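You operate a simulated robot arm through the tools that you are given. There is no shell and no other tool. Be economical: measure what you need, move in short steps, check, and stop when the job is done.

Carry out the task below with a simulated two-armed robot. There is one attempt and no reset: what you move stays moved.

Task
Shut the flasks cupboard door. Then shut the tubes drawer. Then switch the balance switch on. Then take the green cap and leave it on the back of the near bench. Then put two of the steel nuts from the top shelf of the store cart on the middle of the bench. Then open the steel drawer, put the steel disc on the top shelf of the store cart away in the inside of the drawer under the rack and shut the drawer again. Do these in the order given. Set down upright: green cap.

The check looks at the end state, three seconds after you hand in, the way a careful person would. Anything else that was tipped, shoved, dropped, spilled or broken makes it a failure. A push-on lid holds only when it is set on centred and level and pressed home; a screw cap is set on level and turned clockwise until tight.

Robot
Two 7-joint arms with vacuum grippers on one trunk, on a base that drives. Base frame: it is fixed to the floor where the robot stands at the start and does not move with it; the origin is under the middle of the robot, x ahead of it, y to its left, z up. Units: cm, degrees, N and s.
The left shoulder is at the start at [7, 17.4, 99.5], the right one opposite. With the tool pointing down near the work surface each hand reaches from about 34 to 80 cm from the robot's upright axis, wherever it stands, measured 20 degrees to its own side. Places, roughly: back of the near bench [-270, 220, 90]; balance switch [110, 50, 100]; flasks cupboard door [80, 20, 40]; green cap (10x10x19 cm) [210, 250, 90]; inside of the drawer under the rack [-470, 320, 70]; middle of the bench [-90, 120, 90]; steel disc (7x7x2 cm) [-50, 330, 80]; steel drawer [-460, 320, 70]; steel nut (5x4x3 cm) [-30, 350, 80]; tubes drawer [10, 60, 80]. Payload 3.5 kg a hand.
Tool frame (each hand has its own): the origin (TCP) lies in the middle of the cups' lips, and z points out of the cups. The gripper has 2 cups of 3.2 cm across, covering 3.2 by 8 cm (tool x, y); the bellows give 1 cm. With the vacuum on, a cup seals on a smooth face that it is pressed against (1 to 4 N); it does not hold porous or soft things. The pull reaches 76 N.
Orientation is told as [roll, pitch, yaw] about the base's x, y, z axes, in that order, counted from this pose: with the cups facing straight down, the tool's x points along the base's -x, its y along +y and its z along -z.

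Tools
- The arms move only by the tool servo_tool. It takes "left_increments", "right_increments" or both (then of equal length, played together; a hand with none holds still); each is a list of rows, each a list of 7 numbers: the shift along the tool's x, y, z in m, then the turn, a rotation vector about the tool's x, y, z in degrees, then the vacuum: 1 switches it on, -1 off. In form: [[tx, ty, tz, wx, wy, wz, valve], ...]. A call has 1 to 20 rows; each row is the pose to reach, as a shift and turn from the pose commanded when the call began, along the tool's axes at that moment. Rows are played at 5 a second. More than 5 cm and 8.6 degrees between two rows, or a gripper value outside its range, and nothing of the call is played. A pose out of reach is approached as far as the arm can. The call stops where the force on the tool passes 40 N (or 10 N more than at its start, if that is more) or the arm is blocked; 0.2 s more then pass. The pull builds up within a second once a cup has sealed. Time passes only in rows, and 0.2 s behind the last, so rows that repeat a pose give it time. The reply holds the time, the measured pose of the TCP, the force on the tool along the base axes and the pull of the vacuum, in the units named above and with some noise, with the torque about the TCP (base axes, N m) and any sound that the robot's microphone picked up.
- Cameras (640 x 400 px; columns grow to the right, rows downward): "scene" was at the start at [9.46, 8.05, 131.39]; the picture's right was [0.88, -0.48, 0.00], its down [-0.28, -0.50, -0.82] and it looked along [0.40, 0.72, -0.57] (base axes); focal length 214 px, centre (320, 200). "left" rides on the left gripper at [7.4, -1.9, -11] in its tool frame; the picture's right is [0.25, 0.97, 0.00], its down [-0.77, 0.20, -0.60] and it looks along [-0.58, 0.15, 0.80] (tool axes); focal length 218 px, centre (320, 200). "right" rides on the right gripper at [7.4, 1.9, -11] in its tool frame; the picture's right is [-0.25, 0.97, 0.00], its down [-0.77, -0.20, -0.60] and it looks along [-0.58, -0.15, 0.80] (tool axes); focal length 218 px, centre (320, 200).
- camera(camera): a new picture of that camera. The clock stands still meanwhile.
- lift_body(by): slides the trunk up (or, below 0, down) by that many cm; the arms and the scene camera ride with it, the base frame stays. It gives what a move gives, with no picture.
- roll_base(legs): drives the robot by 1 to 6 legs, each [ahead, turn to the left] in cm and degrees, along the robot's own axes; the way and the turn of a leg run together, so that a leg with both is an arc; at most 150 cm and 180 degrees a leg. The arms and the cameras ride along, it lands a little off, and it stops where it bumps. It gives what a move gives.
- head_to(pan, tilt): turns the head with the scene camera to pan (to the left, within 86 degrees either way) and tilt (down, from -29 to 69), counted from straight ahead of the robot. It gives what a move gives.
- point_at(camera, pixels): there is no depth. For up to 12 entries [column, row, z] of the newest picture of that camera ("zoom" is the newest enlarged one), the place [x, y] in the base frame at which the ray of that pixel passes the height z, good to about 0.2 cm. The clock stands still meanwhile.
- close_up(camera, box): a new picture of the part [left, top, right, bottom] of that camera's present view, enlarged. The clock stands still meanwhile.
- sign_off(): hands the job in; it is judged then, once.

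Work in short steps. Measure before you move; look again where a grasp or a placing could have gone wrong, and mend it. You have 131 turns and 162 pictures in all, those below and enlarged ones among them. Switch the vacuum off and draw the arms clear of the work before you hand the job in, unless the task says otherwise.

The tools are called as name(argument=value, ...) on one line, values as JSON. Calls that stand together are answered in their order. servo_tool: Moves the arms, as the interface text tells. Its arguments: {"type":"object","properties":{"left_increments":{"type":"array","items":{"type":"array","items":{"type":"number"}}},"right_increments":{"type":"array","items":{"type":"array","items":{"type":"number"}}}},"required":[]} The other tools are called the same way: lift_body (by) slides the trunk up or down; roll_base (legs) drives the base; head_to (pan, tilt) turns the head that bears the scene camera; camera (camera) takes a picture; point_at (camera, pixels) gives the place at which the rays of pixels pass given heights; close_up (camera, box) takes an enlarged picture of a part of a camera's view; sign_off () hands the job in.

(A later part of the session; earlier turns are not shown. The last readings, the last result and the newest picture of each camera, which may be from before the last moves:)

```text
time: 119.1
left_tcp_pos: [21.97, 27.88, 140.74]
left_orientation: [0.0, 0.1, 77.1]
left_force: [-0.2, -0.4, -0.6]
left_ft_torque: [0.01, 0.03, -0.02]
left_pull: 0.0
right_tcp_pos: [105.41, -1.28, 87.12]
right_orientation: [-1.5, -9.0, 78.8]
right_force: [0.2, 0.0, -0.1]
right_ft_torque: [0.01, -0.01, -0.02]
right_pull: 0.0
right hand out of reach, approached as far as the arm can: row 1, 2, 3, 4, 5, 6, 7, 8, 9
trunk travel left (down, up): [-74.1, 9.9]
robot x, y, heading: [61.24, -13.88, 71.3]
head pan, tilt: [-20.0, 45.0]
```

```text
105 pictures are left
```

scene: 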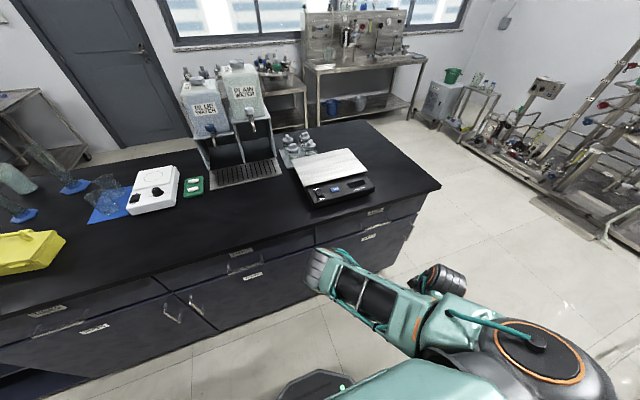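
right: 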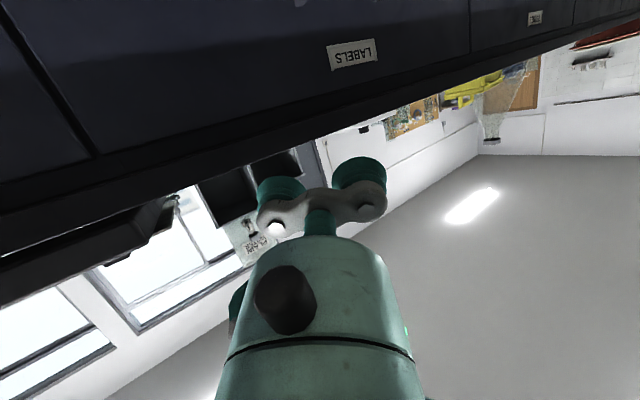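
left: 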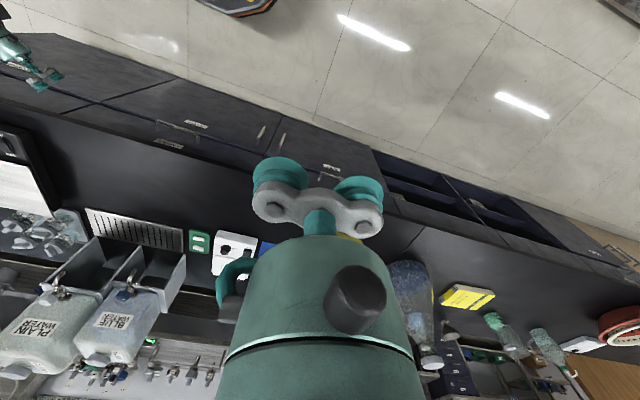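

The right arm is folded in a compact but awkward branch; I leave it tucked and use the left arm, which is in its natural posture. I turn the robot right 18° so the switch is ahead.

roll_base(legs=[[0, -18]])

servo_tool(left_increments=[[-0.02, -0.045, 0, 0, 0, 0, -1], [-0.04, -0.09, 0, 0, 0, 0, -1], [-0.06, -0.135, 0, 0, 0, 0, -1], [-0.08, -0.18, 0, 0, 0, 0, -1], [-0.1, -0.225, 0, 0, 0, 0, -1], [-0.12, -0.27, 0, 0, 0, 0, -1], [-0.14, -0.315, 0, 0, 0, 0, -1], [-0.16, -0.36, 0, 0, 0, 0, -1], [-0.16, -0.36, 0, 0, 0, 0, -1]])

head_to(pan=0, tilt=45)

camera(camera="scene")

camera(camera="left")

```text
time: 120.5
left_tcp_pos: [36.51, 37.82, 140.74]
left_orientation: [0.1, 0.0, 59.3]
left_force: [-0.2, 1.0, -0.5]
left_ft_torque: [0.0, 0.02, 0.0]
left_pull: 0.2
right_tcp_pos: [106.98, -15.6, 87.22]
right_orientation: [-1.5, -8.9, 60.9]
right_force: [0.5, -0.3, -0.1]
right_ft_torque: [0.05, -0.04, -0.03]
right_pull: 0.1
trunk travel left (down, up): [-74.1, 9.9]
robot x, y, heading: [61.17, -13.58, 53.1]
head pan, tilt: [-20.0, 45.0]
```

```text
time: 122.5
left_tcp_pos: [75.74, 33.26, 140.81]
left_orientation: [-0.1, 0.1, 59.3]
left_force: [-0.2, -0.1, 1.3]
left_ft_torque: [0.01, 0.01, 0.02]
left_pull: 0.0
left hand out of reach, approached as far as the arm can: row 3, 4, 5, 6
right_tcp_pos: [107.1, -15.5, 87.1]
right_orientation: [-1.5, -8.9, 60.9]
right_force: [0.4, 0.7, -0.1]
right_ft_torque: [0.02, 0.03, -0.01]
right_pull: 0.0
trunk travel left (down, up): [-74.1, 9.9]
robot x, y, heading: [61.14, -13.54, 53.4]
head pan, tilt: [-20.0, 45.0]
```

```text
time: 123.3
left_tcp_pos: [75.68, 33.21, 140.8]
left_orientation: [0.1, 0.0, 59.2]
left_force: [0.8, 0.1, 1.5]
left_ft_torque: [-0.04, 0.01, 0.04]
left_pull: 0.2
right_tcp_pos: [107.1, -15.49, 87.23]
right_orientation: [-1.5, -8.9, 60.9]
right_force: [0.0, -0.5, 0.4]
right_ft_torque: [0.03, -0.01, -0.03]
right_pull: 0.2
trunk travel left (down, up): [-74.1, 9.9]
robot x, y, heading: [61.3, -13.9, 53.5]
head pan, tilt: [0.0, 45.0]
```

```text
104 pictures are left
```

scene: 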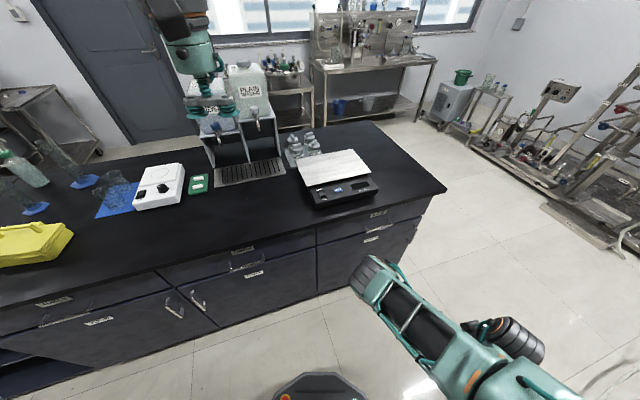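

```text
103 pictures are left
```

left: 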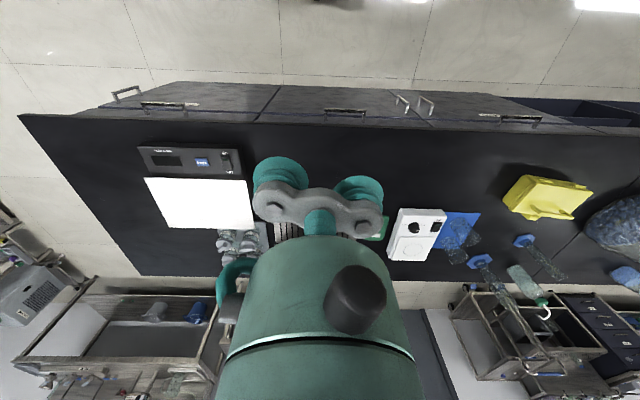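

Left hand is free above the bench. I triangulate the switch with enlarged views from both cameras.

close_up(camera="left", box=[130, 130, 290, 230])

point_at(camera="left", pixels=[[227, 153, 96], [227, 170, 96], [202, 161, 96], [227, 153, 98], [227, 170, 98]])

close_up(camera="scene", box=[280, 140, 400, 215])

```text
4.00 times, centred on (210, 180) of left
```

zoom: 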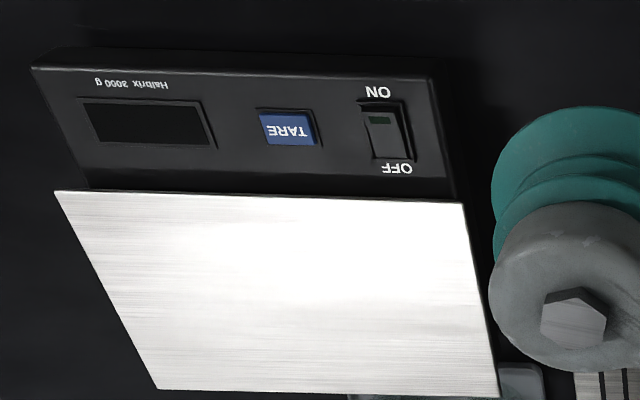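

```text
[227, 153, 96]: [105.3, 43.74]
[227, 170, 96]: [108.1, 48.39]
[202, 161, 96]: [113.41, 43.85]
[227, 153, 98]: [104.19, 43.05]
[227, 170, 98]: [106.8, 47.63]
```

```text
5.33 times, centred on (340, 178) of scene
```

zoom: 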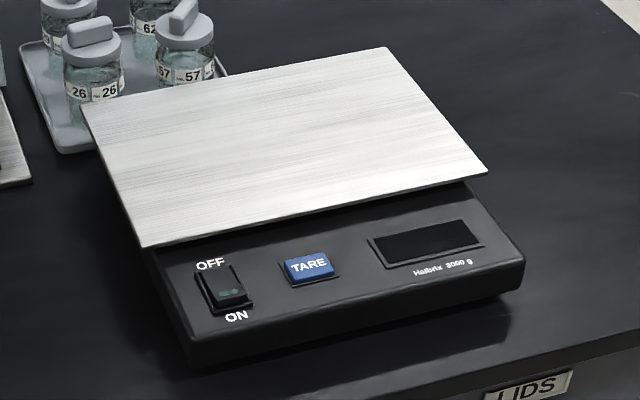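

I get the rays of the ON end: scene zoom (233,296), left image about (225.5,158.5).

point_at(camera="zoom", pixels=[[233, 297, 92], [233, 297, 94], [233, 297, 96], [233, 297, 98], [312, 266, 96], [145, 246, 98], [190, 345, 94], [215, 270, 96]])

point_at(camera="left", pixels=[[225.5, 158.5, 92], [225.5, 158.5, 94], [225.5, 158.5, 96], [225.5, 158.5, 98], [213, 162, 96], [227, 167, 96]])

```text
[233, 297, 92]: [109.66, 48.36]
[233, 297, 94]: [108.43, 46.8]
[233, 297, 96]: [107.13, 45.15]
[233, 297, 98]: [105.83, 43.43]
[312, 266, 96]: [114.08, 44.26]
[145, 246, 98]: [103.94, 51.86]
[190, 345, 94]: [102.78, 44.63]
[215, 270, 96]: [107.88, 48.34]
```

```text
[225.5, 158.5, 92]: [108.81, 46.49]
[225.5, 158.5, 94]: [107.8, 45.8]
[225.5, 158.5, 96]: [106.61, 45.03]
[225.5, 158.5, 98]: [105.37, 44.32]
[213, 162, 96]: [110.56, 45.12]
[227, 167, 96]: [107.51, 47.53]
```

Both rays meet at about (106.9, 45.1, 96) for the ON end. I bring the left hand above it, yawed 20°, so that the right-hand cup is over the ON end and the other is off the balance.

servo_tool(left_increments=[[-0.032, -0.023, 0, 0, 0, -2.5, -1], [-0.063, -0.047, 0, 0, 0, -5, -1], [-0.094, -0.07, 0, 0, 0, -7.5, -1], [-0.125, -0.094, 0, 0, 0, -10, -1], [-0.156, -0.117, 0, 0, 0, -12.5, -1], [-0.187, -0.14, 0.02, 0, 0, -15, -1], [-0.218, -0.164, 0.05, 0, 0, -17.5, -1], [-0.249, -0.187, 0.09, 0, 0, -20, -1], [-0.249, -0.187, 0.13, 0, 0, -20, -1], [-0.249, -0.187, 0.17, 0, 0, -20, -1], [-0.249, -0.187, 0.21, 0, 0, -20, -1], [-0.249, -0.187, 0.25, 0, 0, -20, -1], [-0.249, -0.187, 0.29, 0, 0, -20, -1], [-0.249, -0.187, 0.33, 0, 0, -20, -1], [-0.249, -0.187, 0.33, 0, 0, -20, -1]])

camera(camera="left")

camera(camera="scene")

```text
refused: row 8 steps farther than a row can; nothing moved
```

```text
100 pictures are left
```

left: 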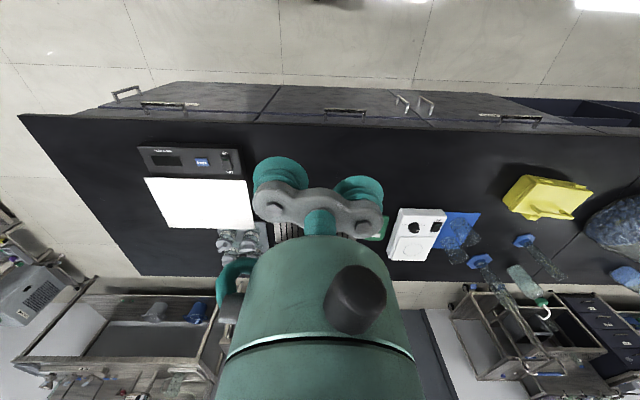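

```text
99 pictures are left
```

scene: 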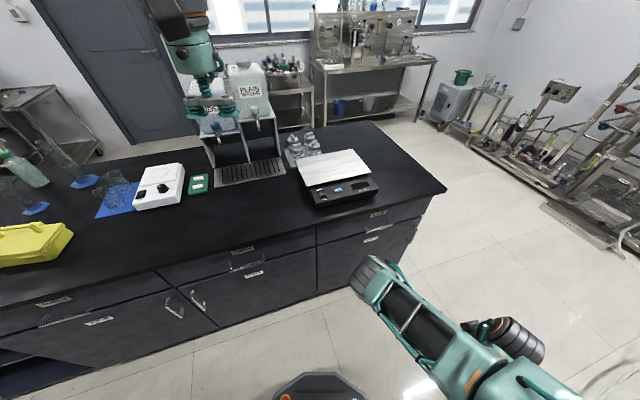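

Row step was too long; I resend with smaller combined steps.

servo_tool(left_increments=[[-0.032, -0.023, 0, 0, 0, -2.5, -1], [-0.063, -0.047, 0, 0, 0, -5, -1], [-0.094, -0.07, 0, 0, 0, -7.5, -1], [-0.125, -0.094, 0, 0, 0, -10, -1], [-0.156, -0.117, 0, 0, 0, -12.5, -1], [-0.187, -0.14, 0, 0, 0, -15, -1], [-0.218, -0.164, 0, 0, 0, -17.5, -1], [-0.249, -0.187, 0, 0, 0, -20, -1], [-0.249, -0.187, 0.045, 0, 0, -20, -1], [-0.249, -0.187, 0.09, 0, 0, -20, -1], [-0.249, -0.187, 0.135, 0, 0, -20, -1], [-0.249, -0.187, 0.18, 0, 0, -20, -1], [-0.249, -0.187, 0.225, 0, 0, -20, -1], [-0.249, -0.187, 0.27, 0, 0, -20, -1], [-0.249, -0.187, 0.31, 0, 0, -20, -1], [-0.249, -0.187, 0.31, 0, 0, -20, -1]])

camera(camera="left")

close_up(camera="scene", box=[240, 90, 440, 215])

```text
time: 126.7
left_tcp_pos: [103.78, 43.93, 109.75]
left_orientation: [0.1, 0.0, 79.3]
left_force: [-0.6, 0.5, 0.8]
left_ft_torque: [0.02, -0.02, -0.04]
left_pull: 0.1
left hand out of reach, approached as far as the arm can: row 6, 7, 8, 9, 10, 11, 12, 13, 14, 15, 16
right_tcp_pos: [107.08, -15.49, 87.36]
right_orientation: [-1.6, -9.0, 60.9]
right_force: [-0.4, 0.1, 0.1]
right_ft_torque: [0.01, -0.01, -0.02]
right_pull: 0.0
trunk travel left (down, up): [-74.1, 9.9]
robot x, y, heading: [61.26, -13.75, 53.1]
head pan, tilt: [0.0, 45.0]
```

```text
98 pictures are left
```

left: 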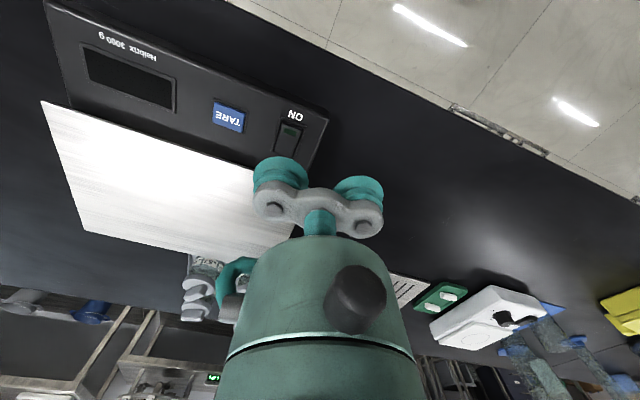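

```text
3.20 times, centred on (340, 152) of scene
```

zoom: 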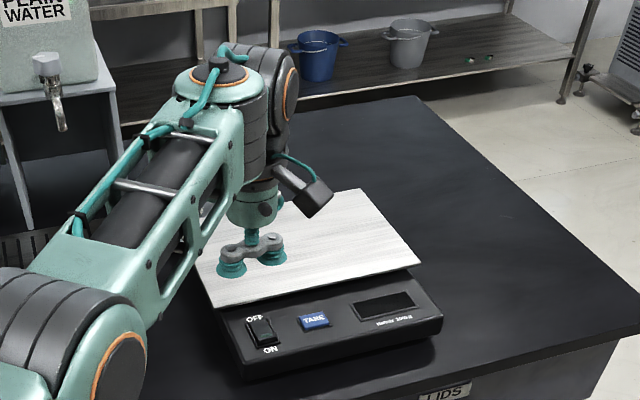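

I re-measure the ON end from the nearer left camera (about (289,130)).

point_at(camera="left", pixels=[[290, 127, 96], [289, 131, 96], [284, 148, 96], [276, 128, 96], [302, 131, 96], [228, 117, 96], [290, 127, 95]])

close_up(camera="left", box=[220, 80, 380, 180])

```text
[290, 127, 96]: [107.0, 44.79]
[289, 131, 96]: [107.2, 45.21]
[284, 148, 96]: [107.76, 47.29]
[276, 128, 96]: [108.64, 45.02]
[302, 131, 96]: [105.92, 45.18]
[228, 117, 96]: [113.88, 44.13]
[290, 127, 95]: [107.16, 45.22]
```

```text
4.00 times, centred on (300, 130) of left
```

zoom: 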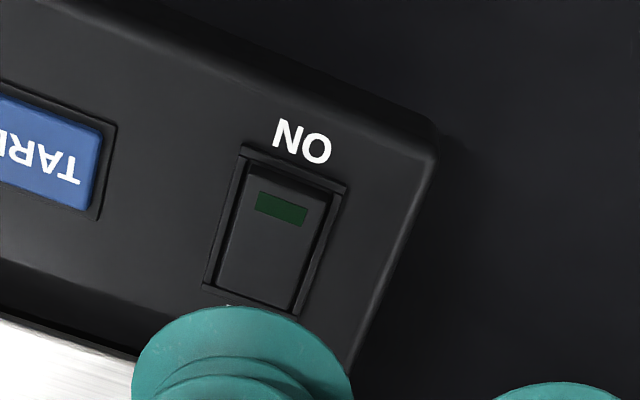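

The left arm is near its limit, so I drive 6 cm forward with the hand clear above, then correct.

roll_base(legs=[[6, 0]])

```text
time: 127.7
left_tcp_pos: [106.95, 48.19, 110.35]
left_orientation: [-0.2, -0.3, 79.3]
left_force: [-0.8, -0.9, 1.0]
left_ft_torque: [0.08, -0.01, -0.02]
left_pull: 0.1
right_tcp_pos: [110.25, -11.13, 87.44]
right_orientation: [-1.5, -9.4, 61.0]
right_force: [0.4, -0.1, -0.4]
right_ft_torque: [0.03, 0.0, -0.02]
right_pull: 0.0
trunk travel left (down, up): [-74.1, 9.9]
robot x, y, heading: [64.88, -9.23, 53.4]
head pan, tilt: [0.0, 45.0]
```

Now I shift over the target, tilt 12° so the right cup is lower, and descend to just above.

servo_tool(left_increments=[[0.018, 0.01, 0.01, -4, 0, 0, -1], [0.037, 0.019, 0.03, -8, 0, 0, -1], [0.037, 0.019, 0.06, -12, 0, 0, -1], [0.037, 0.019, 0.09, -12, 0, 0, -1], [0.037, 0.019, 0.11, -12, 0, 0, -1], [0.037, 0.019, 0.11, -12, 0, 0, -1]])

close_up(camera="left", box=[160, 60, 400, 210])

close_up(camera="scene", box=[280, 110, 440, 210])

```text
time: 129.1
left_tcp_pos: [104.89, 45.55, 98.81]
left_orientation: [12.2, 0.1, 79.3]
left_force: [-0.5, -1.2, -0.6]
left_ft_torque: [-0.01, -0.02, 0.02]
left_pull: 0.1
right_tcp_pos: [110.67, -10.54, 87.15]
right_orientation: [-1.5, -9.0, 60.8]
right_force: [0.6, -0.3, -0.2]
right_ft_torque: [-0.02, 0.0, 0.03]
right_pull: 0.1
trunk travel left (down, up): [-74.1, 9.9]
robot x, y, heading: [65.02, -9.13, 53.4]
head pan, tilt: [0.0, 45.0]
```

```text
2.67 times, centred on (280, 135) of left
```

zoom: 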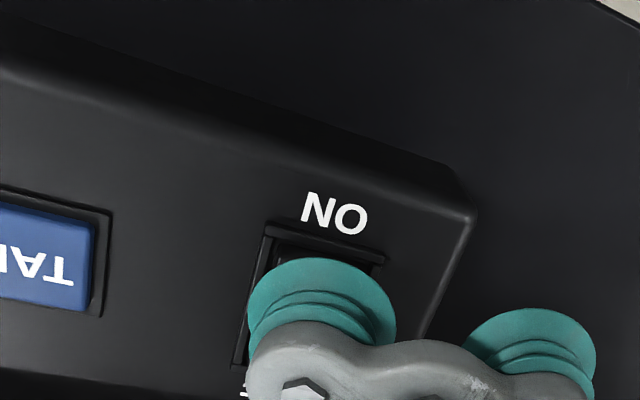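

```text
4.00 times, centred on (360, 160) of scene
```

zoom: 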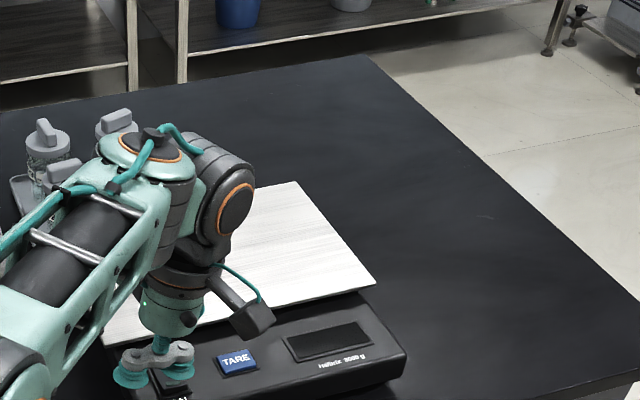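

The right cup is over the rocker; I shift 0.8 cm toward the ON end and descend slowly.

servo_tool(left_increments=[[0.007, 0.004, 0, 0, 0, 0, -1], [0.007, 0.002, 0.01, 0, 0, 0, -1], [0.007, 0, 0.018, 0, 0, 0, -1], [0.007, -0.001, 0.023, 0, 0, 0, -1], [0.007, -0.001, 0.023, 0, 0, 0, -1]])

close_up(camera="left", box=[200, 80, 360, 180])

```text
time: 130.3
left_tcp_pos: [104.28, 44.87, 96.5]
left_orientation: [11.9, 0.1, 79.3]
left_force: [0.3, -0.8, -0.3]
left_ft_torque: [-0.01, 0.01, 0.0]
left_pull: 0.1
right_tcp_pos: [110.64, -10.68, 87.17]
right_orientation: [-1.5, -8.9, 60.8]
right_force: [0.6, 0.1, 0.1]
right_ft_torque: [-0.02, 0.0, -0.01]
right_pull: 0.2
trunk travel left (down, up): [-74.1, 9.9]
robot x, y, heading: [64.97, -8.89, 53.5]
head pan, tilt: [0.0, 45.0]
```

```text
4.00 times, centred on (280, 130) of left
```

zoom: 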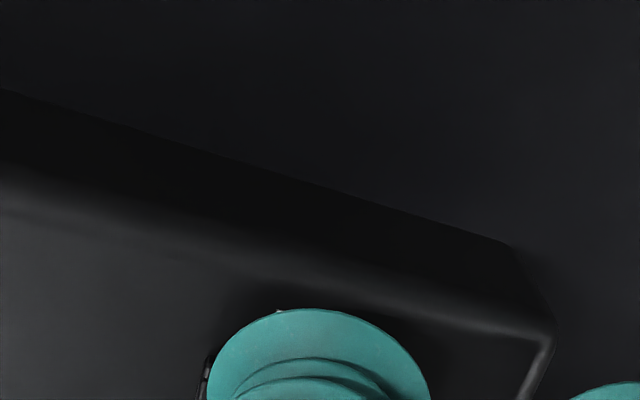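

Cup is over the ON end, no contact yet at TCP z 96.5. I press down in small steps.

servo_tool(left_increments=[[0, -0.0006, 0.003, 0, 0, 0, -1], [0, -0.0012, 0.006, 0, 0, 0, -1], [0, -0.002, 0.009, 0, 0, 0, -1], [0, -0.0025, 0.012, 0, 0, 0, -1], [0, -0.003, 0.015, 0, 0, 0, -1], [0, -0.003, 0.015, 0, 0, 0, -1]])

```text
time: 131.7
left_tcp_pos: [104.33, 44.83, 95.03]
left_orientation: [12.0, 0.0, 79.3]
left_force: [-1.4, -1.1, 3.1]
left_ft_torque: [0.06, -0.07, 0.0]
left_pull: 0.2
right_tcp_pos: [110.67, -10.79, 87.14]
right_orientation: [-1.5, -9.0, 60.7]
right_force: [-0.4, -0.6, 0.3]
right_ft_torque: [0.02, -0.01, 0.02]
right_pull: 0.0
trunk travel left (down, up): [-74.1, 9.9]
robot x, y, heading: [64.93, -9.18, 53.2]
head pan, tilt: [0.0, 45.0]
heard: click
```

A click was heard. I lift off and look at the rocker.

servo_tool(left_increments=[[0, 0.006, -0.03, 0, 0, 0, -1], [0, 0.014, -0.07, 0, 0, 0, -1], [0, 0.022, -0.11, 0, 0, 0, -1], [0, 0.03, -0.15, 0, 0, 0, -1], [0, 0.04, -0.19, 4, 0, 0, -1], [0, 0.05, -0.23, 8, 0, 0, -1], [0, 0.05, -0.25, 12, 0, 0, -1]])

close_up(camera="left", box=[180, 60, 400, 200])

camera(camera="scene")

```text
time: 133.3
left_tcp_pos: [104.64, 44.67, 120.47]
left_orientation: [0.0, 0.0, 79.2]
left_force: [0.6, 0.8, -0.4]
left_ft_torque: [-0.01, -0.01, 0.01]
left_pull: 0.0
right_tcp_pos: [110.69, -10.64, 87.21]
right_orientation: [-1.4, -9.0, 60.9]
right_force: [-0.5, 0.6, 0.1]
right_ft_torque: [0.02, 0.0, 0.03]
right_pull: 0.0
trunk travel left (down, up): [-74.1, 9.9]
robot x, y, heading: [64.77, -9.47, 53.2]
head pan, tilt: [0.0, 45.0]
```

```text
2.86 times, centred on (290, 130) of left
```

zoom: 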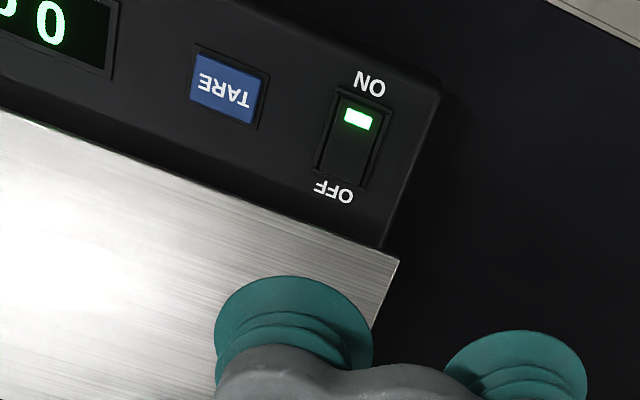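

```text
91 pictures are left
```

scene: 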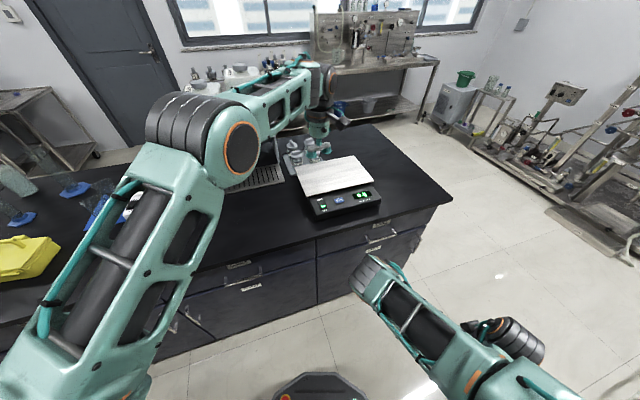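

The balance is on. Next, the green cap: I measure what could be it at (463,77), the bench end and the rig's floor line.

point_at(camera="scene", pixels=[[463, 84, 80], [452, 203, 90], [368, 125, 90], [560, 207, 0], [628, 252, 0], [450, 120, 0], [437, 113, 0], [480, 130, 0], [418, 118, 0], [330, 135, 0], [575, 280, 0]])

head_to(pan=-60, tilt=40)

camera(camera="scene")

head_to(pan=-10, tilt=15)

camera(camera="scene")

```text
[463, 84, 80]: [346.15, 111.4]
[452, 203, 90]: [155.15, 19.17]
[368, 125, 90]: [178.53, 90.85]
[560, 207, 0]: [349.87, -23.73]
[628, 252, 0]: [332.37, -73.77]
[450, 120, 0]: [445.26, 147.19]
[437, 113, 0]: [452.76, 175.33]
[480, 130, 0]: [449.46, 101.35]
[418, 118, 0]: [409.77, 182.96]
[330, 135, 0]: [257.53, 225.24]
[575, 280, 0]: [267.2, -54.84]
```

```text
time: 134.6
left_tcp_pos: [104.57, 44.66, 120.29]
left_orientation: [0.1, 0.1, 79.3]
left_force: [-0.5, -0.2, -0.6]
left_ft_torque: [0.01, -0.02, -0.01]
left_pull: 0.0
right_tcp_pos: [110.61, -10.65, 87.12]
right_orientation: [-1.3, -8.9, 60.9]
right_force: [0.6, 0.2, 0.1]
right_ft_torque: [0.02, -0.03, 0.0]
right_pull: 0.0
trunk travel left (down, up): [-74.1, 9.9]
robot x, y, heading: [65.28, -9.13, 53.2]
head pan, tilt: [-60.0, 40.0]
```

```text
90 pictures are left
```

scene: 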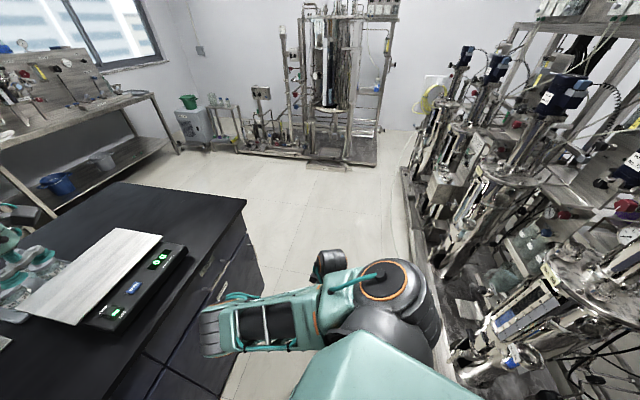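

```text
time: 135.8
left_tcp_pos: [104.62, 44.7, 120.43]
left_orientation: [-0.1, 0.2, 79.3]
left_force: [0.4, -0.2, 0.3]
left_ft_torque: [-0.01, -0.04, 0.02]
left_pull: 0.1
right_tcp_pos: [110.78, -10.6, 87.17]
right_orientation: [-1.4, -9.0, 60.9]
right_force: [0.9, 0.1, -0.8]
right_ft_torque: [0.0, 0.0, 0.02]
right_pull: 0.0
trunk travel left (down, up): [-74.1, 9.9]
robot x, y, heading: [64.76, -9.22, 53.3]
head pan, tilt: [-10.0, 15.0]
```

```text
89 pictures are left
```

scene: 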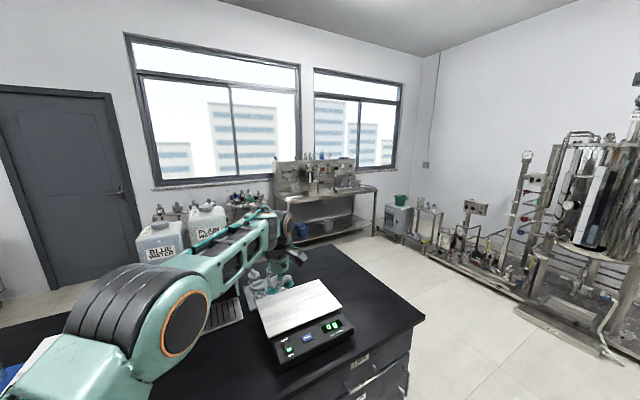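

The cap should be on the steel bench under the window, around (252,190). I retract the left hand, then check the rig clearance on my right.

servo_tool(left_increments=[[0.025, 0.012, -0.015, 0, 0, 3, -1], [0.05, 0.024, -0.03, 0, 0, 6, -1], [0.075, 0.036, -0.045, 0, 0, 9, -1], [0.1, 0.049, -0.06, 0, 0, 12, -1], [0.125, 0.061, -0.075, 0, 0, 15, -1], [0.15, 0.073, -0.09, 0, 0, 18, -1], [0.175, 0.085, -0.105, 0, 0, 20, -1], [0.2, 0.097, -0.12, 0, 0, 20, -1]])

head_to(pan=-65, tilt=50)

camera(camera="scene")

point_at(camera="scene", pixels=[[415, 250, 0], [415, 160, 0], [420, 330, 0], [400, 120, 0], [470, 350, 5]])

```text
time: 137.6
left_tcp_pos: [91.24, 27.0, 132.72]
left_orientation: [0.0, 0.0, 59.2]
left_force: [-0.4, 0.8, 0.0]
left_ft_torque: [0.0, -0.02, 0.0]
left_pull: 0.1
right_tcp_pos: [110.61, -10.72, 87.21]
right_orientation: [-1.4, -9.1, 60.9]
right_force: [0.1, 0.5, -0.5]
right_ft_torque: [-0.02, -0.01, -0.01]
right_pull: 0.0
trunk travel left (down, up): [-74.1, 9.9]
robot x, y, heading: [65.12, -8.64, 53.2]
head pan, tilt: [-10.0, 15.0]
```

```text
time: 138.8
left_tcp_pos: [91.41, 26.94, 132.55]
left_orientation: [0.1, 0.1, 59.2]
left_force: [-0.3, 0.0, -0.6]
left_ft_torque: [0.0, 0.0, 0.01]
left_pull: 0.1
right_tcp_pos: [110.62, -10.66, 87.13]
right_orientation: [-1.5, -9.0, 60.9]
right_force: [0.1, -0.4, 0.0]
right_ft_torque: [0.02, -0.03, -0.03]
right_pull: 0.2
trunk travel left (down, up): [-74.1, 9.9]
robot x, y, heading: [64.72, -8.69, 53.6]
head pan, tilt: [-65.0, 50.0]
```

```text
88 pictures are left
```

scene: 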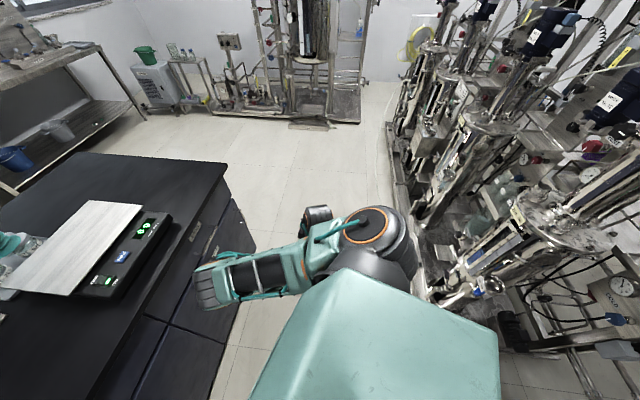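

```text
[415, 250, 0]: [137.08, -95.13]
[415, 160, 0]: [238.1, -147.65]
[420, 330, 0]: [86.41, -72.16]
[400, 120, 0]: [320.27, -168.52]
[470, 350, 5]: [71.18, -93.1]
```

The rig's floor edge lies at v≈-47 or beyond, so there is room. I drive along the bench past its right end and turn toward the windows.

roll_base(legs=[[8, 0], [0, -71.8], [128, 0], [0, 90]])

head_to(pan=15, tilt=20)

camera(camera="scene")

```text
time: 152.8
left_tcp_pos: [205.82, -1.77, 132.55]
left_orientation: [0.0, 0.0, 76.3]
left_force: [0.4, 0.2, 0.0]
left_ft_torque: [0.04, -0.05, -0.01]
left_pull: 0.0
right_tcp_pos: [235.43, -32.24, 87.16]
right_orientation: [-1.5, -8.9, 78.0]
right_force: [0.1, -0.8, 0.9]
right_ft_torque: [-0.03, -0.01, -0.02]
right_pull: 0.0
trunk travel left (down, up): [-74.1, 9.9]
robot x, y, heading: [190.86, -44.31, 70.2]
head pan, tilt: [-65.0, 50.0]
```

```text
time: 154.4
left_tcp_pos: [205.85, -1.87, 132.53]
left_orientation: [0.0, 0.1, 76.4]
left_force: [0.1, 0.3, -0.7]
left_ft_torque: [-0.02, -0.02, 0.0]
left_pull: 0.0
right_tcp_pos: [235.32, -32.2, 87.12]
right_orientation: [-1.5, -8.8, 78.0]
right_force: [0.1, 0.8, 0.2]
right_ft_torque: [0.0, 0.02, 0.02]
right_pull: 0.0
trunk travel left (down, up): [-74.1, 9.9]
robot x, y, heading: [191.34, -44.52, 70.6]
head pan, tilt: [15.0, 20.0]
```

```text
87 pictures are left
```

scene: 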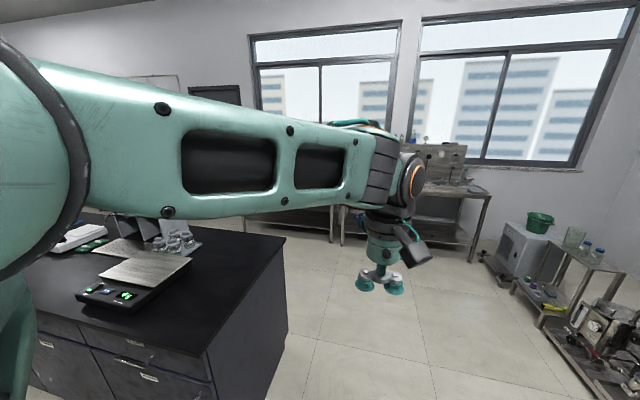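

I check floor points ahead: steel bench leg (475,260) and the grey box corner (485,265).

point_at(camera="scene", pixels=[[473, 262, 0], [332, 240, 0], [510, 285, 0], [485, 265, 0], [488, 200, 90], [463, 247, 0], [545, 305, 0]])

roll_base(legs=[[100, 0]])

servo_tool(left_increments=[[0, 0.04, 0, 0, 0, 0, -1], [0, 0.08, 0, 0, 0, 0, -1], [0, 0.12, 0, 0, 0, 0, -1], [0, 0.16, 0, 0, 0, 0, -1], [0, 0.2, 0, 0, 0, 0, -1], [0, 0.24, 0, 0, 0, 0, -1]])

head_to(pan=10, tilt=25)

camera(camera="scene")

```text
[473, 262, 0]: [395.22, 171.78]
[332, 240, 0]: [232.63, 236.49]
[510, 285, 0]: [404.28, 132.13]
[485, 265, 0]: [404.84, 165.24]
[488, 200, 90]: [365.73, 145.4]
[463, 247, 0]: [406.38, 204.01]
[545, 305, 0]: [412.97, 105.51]
```

```text
time: 159.6
left_tcp_pos: [240.77, 92.48, 132.59]
left_orientation: [0.0, 0.0, 75.6]
left_force: [-0.4, 0.4, -0.3]
left_ft_torque: [-0.01, 0.01, 0.01]
left_pull: 0.0
right_tcp_pos: [269.8, 61.61, 87.3]
right_orientation: [-1.5, -8.8, 77.3]
right_force: [0.1, -0.3, -0.1]
right_ft_torque: [0.03, 0.02, 0.0]
right_pull: 0.1
trunk travel left (down, up): [-74.1, 9.9]
robot x, y, heading: [225.61, 50.52, 69.6]
head pan, tilt: [15.0, 20.0]
```

```text
time: 161.0
left_tcp_pos: [217.4, 98.45, 132.5]
left_orientation: [-0.1, 0.1, 75.6]
left_force: [-0.2, 0.1, -0.5]
left_ft_torque: [0.0, -0.03, 0.01]
left_pull: 0.1
right_tcp_pos: [269.73, 61.54, 87.28]
right_orientation: [-1.7, -8.8, 77.3]
right_force: [0.1, -0.1, 0.5]
right_ft_torque: [0.0, -0.01, -0.02]
right_pull: 0.0
trunk travel left (down, up): [-74.1, 9.9]
robot x, y, heading: [225.56, 50.36, 69.9]
head pan, tilt: [15.0, 20.0]
```

```text
time: 161.6
left_tcp_pos: [217.5, 98.57, 132.64]
left_orientation: [0.0, 0.2, 75.6]
left_force: [-0.1, -0.4, -0.7]
left_ft_torque: [-0.02, -0.02, 0.01]
left_pull: 0.1
right_tcp_pos: [269.76, 61.62, 87.12]
right_orientation: [-1.6, -8.8, 77.3]
right_force: [0.2, 0.5, 0.5]
right_ft_torque: [-0.01, 0.01, 0.02]
right_pull: 0.1
trunk travel left (down, up): [-74.1, 9.9]
robot x, y, heading: [225.76, 50.33, 69.7]
head pan, tilt: [10.0, 25.0]
```

```text
86 pictures are left
```

scene: 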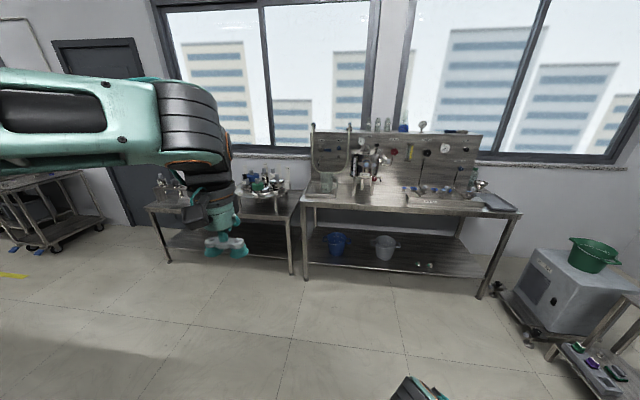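

The cap should be near (265,180) on the left steel table. Enlarge.

close_up(camera="scene", box=[140, 130, 340, 255])

point_at(camera="scene", pixels=[[296, 195, 90], [150, 207, 90], [290, 272, 0], [305, 278, 0], [302, 205, 90], [518, 212, 90]])

```text
3.20 times, centred on (240, 192) of scene
```

zoom: 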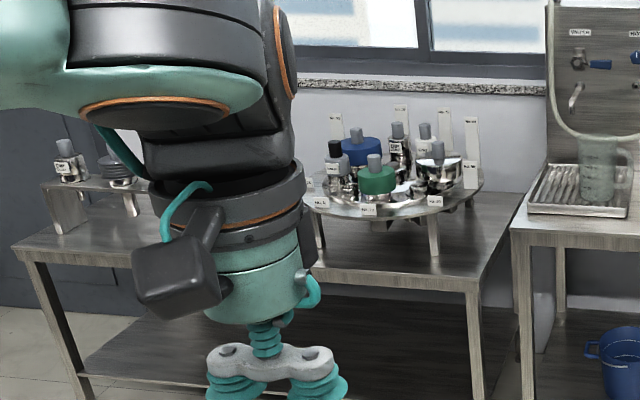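

```text
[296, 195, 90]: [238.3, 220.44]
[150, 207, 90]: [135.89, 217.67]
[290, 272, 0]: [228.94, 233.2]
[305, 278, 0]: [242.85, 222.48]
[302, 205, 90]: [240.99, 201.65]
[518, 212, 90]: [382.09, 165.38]
```

The green cap is the front item on a round carousel, with a grey knob on top. I drive closer.

roll_base(legs=[[0, 22], [85, 0]])

head_to(pan=0, tilt=35)

camera(camera="scene")

camera(camera="left")

```text
time: 167.3
left_tcp_pos: [197.54, 176.13, 132.68]
left_orientation: [0.0, 0.0, 97.7]
left_force: [0.4, 0.7, 0.0]
left_ft_torque: [0.0, 0.01, 0.0]
left_pull: 0.1
right_tcp_pos: [259.89, 161.43, 87.16]
right_orientation: [-1.5, -8.8, 99.3]
right_force: [-0.3, -0.3, 0.7]
right_ft_torque: [0.01, 0.02, -0.01]
right_pull: 0.0
trunk travel left (down, up): [-74.1, 9.9]
robot x, y, heading: [223.12, 134.6, 91.6]
head pan, tilt: [10.0, 25.0]
```

```text
time: 168.0
left_tcp_pos: [197.54, 176.22, 132.59]
left_orientation: [0.0, 0.1, 97.6]
left_force: [-0.1, 0.1, -0.2]
left_ft_torque: [0.01, 0.03, 0.03]
left_pull: 0.0
right_tcp_pos: [259.84, 161.64, 87.15]
right_orientation: [-1.6, -8.8, 99.2]
right_force: [-0.2, 0.7, -0.4]
right_ft_torque: [-0.03, 0.01, 0.0]
right_pull: 0.0
trunk travel left (down, up): [-74.1, 9.9]
robot x, y, heading: [222.82, 134.19, 91.8]
head pan, tilt: [0.0, 35.0]
```

```text
84 pictures are left
```

scene: 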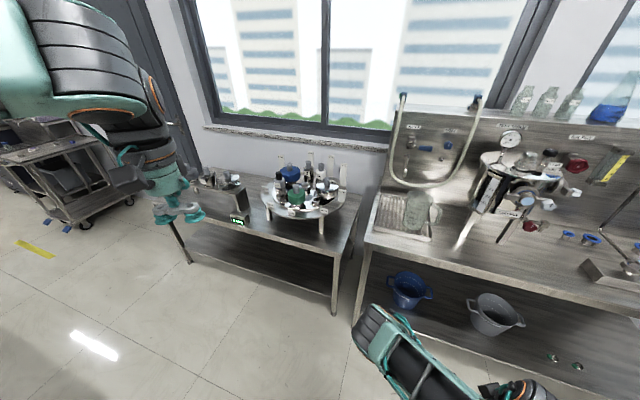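

```text
83 pictures are left
```

left: 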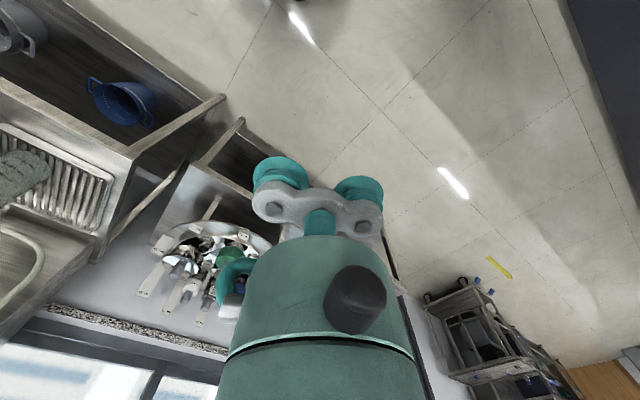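

Zoom onto the carousel and measure the table edge and cap.

close_up(camera="scene", box=[240, 140, 368, 220])

point_at(camera="scene", pixels=[[337, 256, 72], [192, 215, 72], [296, 208, 82], [296, 185, 100], [333, 312, 0], [190, 262, 0], [360, 235, 85]])

```text
5.00 times, centred on (304, 180) of scene
```

zoom: 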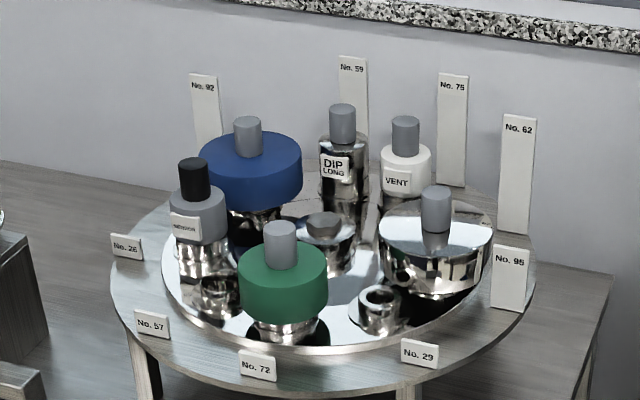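

```text
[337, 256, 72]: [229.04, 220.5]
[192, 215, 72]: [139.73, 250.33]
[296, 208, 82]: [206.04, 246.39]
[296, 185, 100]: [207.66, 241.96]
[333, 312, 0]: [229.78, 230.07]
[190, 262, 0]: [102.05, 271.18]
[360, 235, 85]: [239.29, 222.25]
```

The green cap is a disc with a grey knob (about 3.9 cm wide), standing in the vessel head at about (207,243), v≈296; table front at v≈281. I drive to u≈140, v≈226 facing the table squarely.

roll_base(legs=[[0, 25.6], [41, 0], [0, -45.8]])

head_to(pan=15, tilt=45)

camera(camera="scene")

camera(camera="left")

```text
time: 173.9
left_tcp_pos: [195.01, 218.61, 132.59]
left_orientation: [0.0, -0.1, 77.3]
left_force: [-1.5, -0.1, 0.3]
left_ft_torque: [-0.04, 0.02, 0.01]
left_pull: 0.0
right_tcp_pos: [248.37, 183.34, 87.16]
right_orientation: [-1.6, -8.8, 79.2]
right_force: [0.4, -0.5, 0.0]
right_ft_torque: [0.0, 0.01, -0.02]
right_pull: 0.0
trunk travel left (down, up): [-74.1, 9.9]
robot x, y, heading: [204.16, 170.57, 71.3]
head pan, tilt: [0.0, 35.0]
```

```text
time: 174.7
left_tcp_pos: [194.93, 218.55, 132.62]
left_orientation: [-0.1, 0.1, 77.2]
left_force: [-0.2, -1.2, 0.2]
left_ft_torque: [0.01, -0.01, 0.01]
left_pull: 0.2
right_tcp_pos: [248.37, 183.23, 87.12]
right_orientation: [-1.6, -8.8, 78.9]
right_force: [-0.3, 0.2, 0.0]
right_ft_torque: [0.01, -0.02, 0.0]
right_pull: 0.1
trunk travel left (down, up): [-74.1, 9.9]
robot x, y, heading: [204.07, 170.3, 71.4]
head pan, tilt: [15.0, 45.0]
```

```text
81 pictures are left
```

scene: 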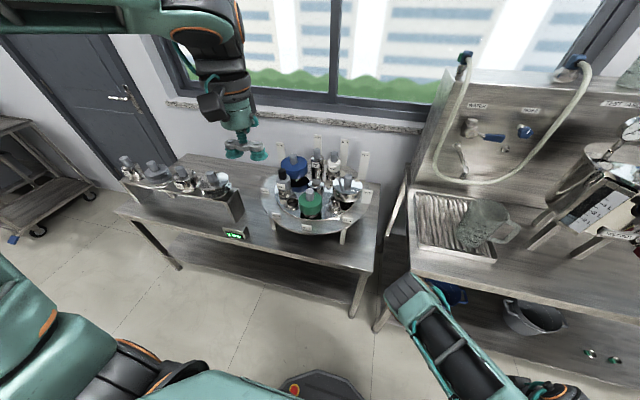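

```text
80 pictures are left
```

left: 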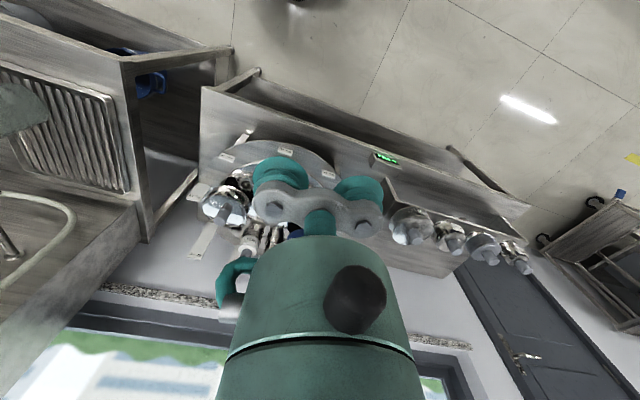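

I shift the left hand back and left so its camera sees the cap, and enlarge the scene view.

servo_tool(left_increments=[[0.03, -0.03, 0, 0, 0, 0, -1], [0.06, -0.06, 0, 0, 0, 0, -1], [0.06, -0.1, 0, 0, 0, 0, -1], [0.06, -0.14, 0, 0, 0, 0, -1], [0.06, -0.14, 0, 0, 0, 0, -1]])

camera(camera="left")

close_up(camera="scene", box=[272, 155, 352, 235])

point_at(camera="zoom", pixels=[[315, 200, 100], [315, 200, 104], [315, 200, 108], [315, 200, 112]])

```text
time: 175.9
left_tcp_pos: [207.31, 209.6, 132.51]
left_orientation: [-0.1, 0.1, 77.2]
left_force: [0.3, -0.6, 0.2]
left_ft_torque: [-0.01, -0.01, -0.04]
left_pull: 0.0
right_tcp_pos: [248.25, 183.26, 87.27]
right_orientation: [-1.7, -8.6, 79.0]
right_force: [0.9, -0.4, 0.5]
right_ft_torque: [-0.01, 0.01, -0.04]
right_pull: 0.0
trunk travel left (down, up): [-74.1, 9.9]
robot x, y, heading: [204.31, 170.98, 71.4]
head pan, tilt: [15.0, 45.0]
```

```text
79 pictures are left
```

left: 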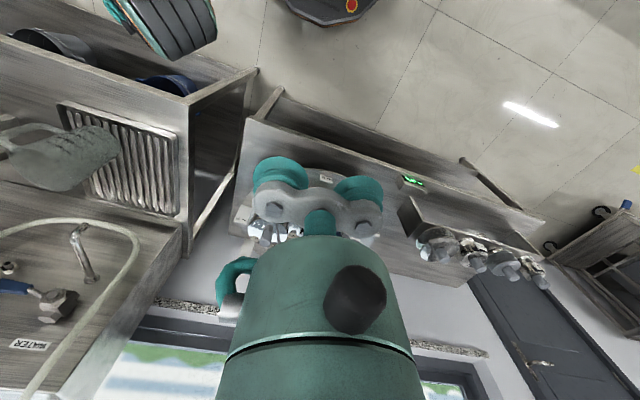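

```text
5.00 times, centred on (312, 195) of scene
```

zoom: 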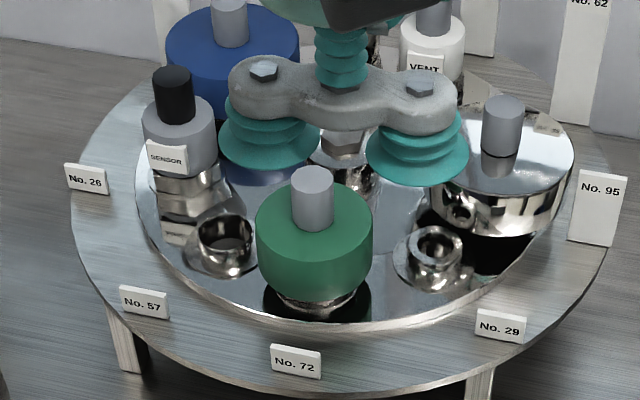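

```text
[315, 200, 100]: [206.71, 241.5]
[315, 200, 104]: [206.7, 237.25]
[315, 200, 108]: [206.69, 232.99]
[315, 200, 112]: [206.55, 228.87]
```

I need a second ray on the knob; I move the hand to the left/forward of the cap at the same height.

servo_tool(left_increments=[[-0.03, 0.034, 0, 0, 0, 0, -1], [-0.06, 0.068, 0, 0, 0, 0, -1], [-0.09, 0.101, 0, 0, 0, 0, -1], [-0.12, 0.134, 0, 0, 0, 0, -1], [-0.145, 0.16, 0, 0, 0, 0, -1], [-0.163, 0.181, 0, 0, 0, 0, -1], [-0.163, 0.181, 0, 0, 0, 0, -1]])

close_up(camera="left", box=[140, 80, 300, 180])

close_up(camera="scene", box=[272, 155, 352, 235])

```text
time: 177.5
left_tcp_pos: [193.18, 229.56, 132.49]
left_orientation: [0.0, 0.0, 77.4]
left_force: [0.1, -0.1, 0.2]
left_ft_torque: [0.03, -0.03, -0.02]
left_pull: 0.0
right_tcp_pos: [248.36, 183.16, 87.08]
right_orientation: [-1.6, -8.8, 79.0]
right_force: [0.7, 0.4, 0.6]
right_ft_torque: [0.01, 0.03, -0.01]
right_pull: 0.0
trunk travel left (down, up): [-74.1, 9.9]
robot x, y, heading: [204.44, 170.55, 71.5]
head pan, tilt: [15.0, 45.0]
```

```text
4.00 times, centred on (220, 130) of left
```

zoom: 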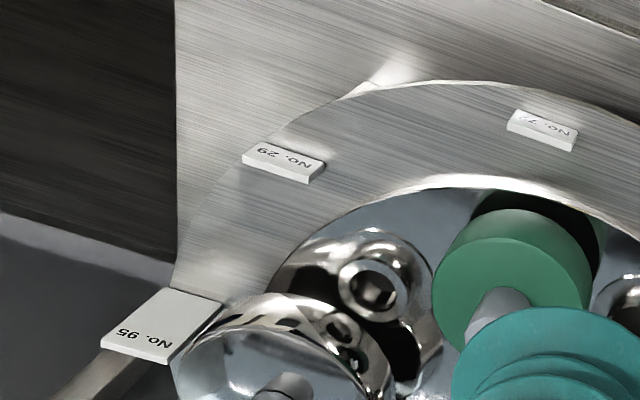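

```text
5.00 times, centred on (312, 195) of scene
```

zoom: 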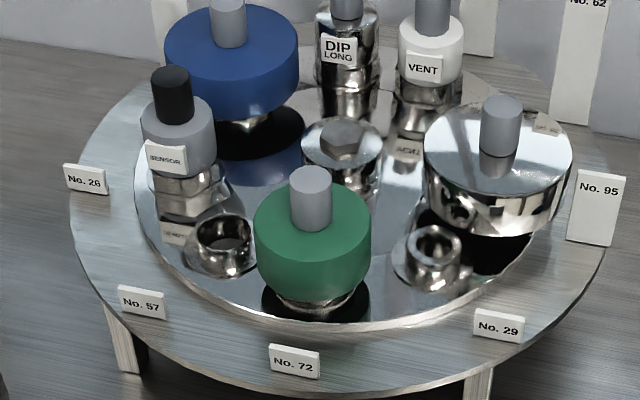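

The knob is half hidden; I move 7 cm further forward.

servo_tool(left_increments=[[-0.04, 0.02, 0, 0, 0, 0, -1], [-0.08, 0.04, 0, 0, 0, 0, -1], [-0.08, 0.04, 0, 0, 0, 0, -1]])

close_up(camera="left", box=[160, 60, 320, 160])

point_at(camera="scene", pixels=[[312, 190.2, 96], [312, 190.2, 98], [312, 190.2, 100], [312, 190.2, 102]])

```text
time: 178.3
left_tcp_pos: [190.97, 238.01, 132.66]
left_orientation: [0.0, -0.1, 77.3]
left_force: [0.7, 0.1, -0.3]
left_ft_torque: [0.03, 0.02, -0.01]
left_pull: 0.1
right_tcp_pos: [248.44, 183.06, 87.08]
right_orientation: [-1.6, -8.8, 79.0]
right_force: [-0.6, 0.0, 0.1]
right_ft_torque: [0.04, 0.01, 0.02]
right_pull: 0.0
trunk travel left (down, up): [-74.1, 9.9]
robot x, y, heading: [203.97, 170.96, 71.4]
head pan, tilt: [15.0, 45.0]
```

```text
4.00 times, centred on (240, 110) of left
```

zoom: 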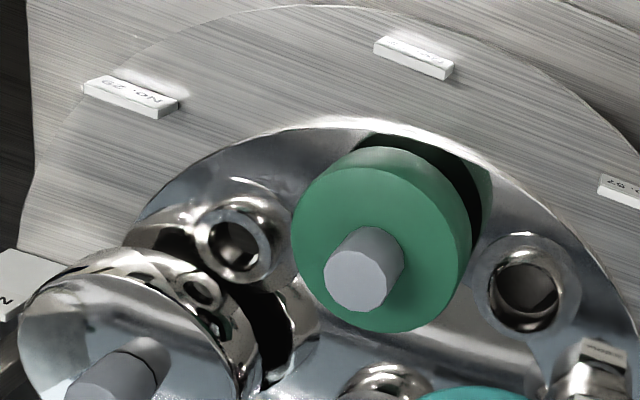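

```text
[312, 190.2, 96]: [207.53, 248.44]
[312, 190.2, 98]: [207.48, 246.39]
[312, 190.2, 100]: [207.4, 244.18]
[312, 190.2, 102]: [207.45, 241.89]
```

Knob top centre: left zoom (356,281); scene (310.4,191). Triangulate.

point_at(camera="zoom", pixels=[[356, 281, 96], [356, 281, 98], [356, 281, 100], [356, 281, 102], [356, 281, 104], [356, 281, 106]])

point_at(camera="scene", pixels=[[310.4, 191, 96], [310.4, 191, 98], [310.4, 191, 100], [310.4, 191, 102], [310.4, 191, 104], [310.4, 191, 106]])

```text
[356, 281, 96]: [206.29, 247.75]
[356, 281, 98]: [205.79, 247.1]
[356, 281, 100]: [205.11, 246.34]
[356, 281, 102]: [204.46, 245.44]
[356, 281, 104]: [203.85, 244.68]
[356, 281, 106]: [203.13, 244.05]
```

```text
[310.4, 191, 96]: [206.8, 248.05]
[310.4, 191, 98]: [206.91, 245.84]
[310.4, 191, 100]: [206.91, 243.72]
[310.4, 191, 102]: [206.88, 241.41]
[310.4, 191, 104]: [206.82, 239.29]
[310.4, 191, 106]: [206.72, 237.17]
```

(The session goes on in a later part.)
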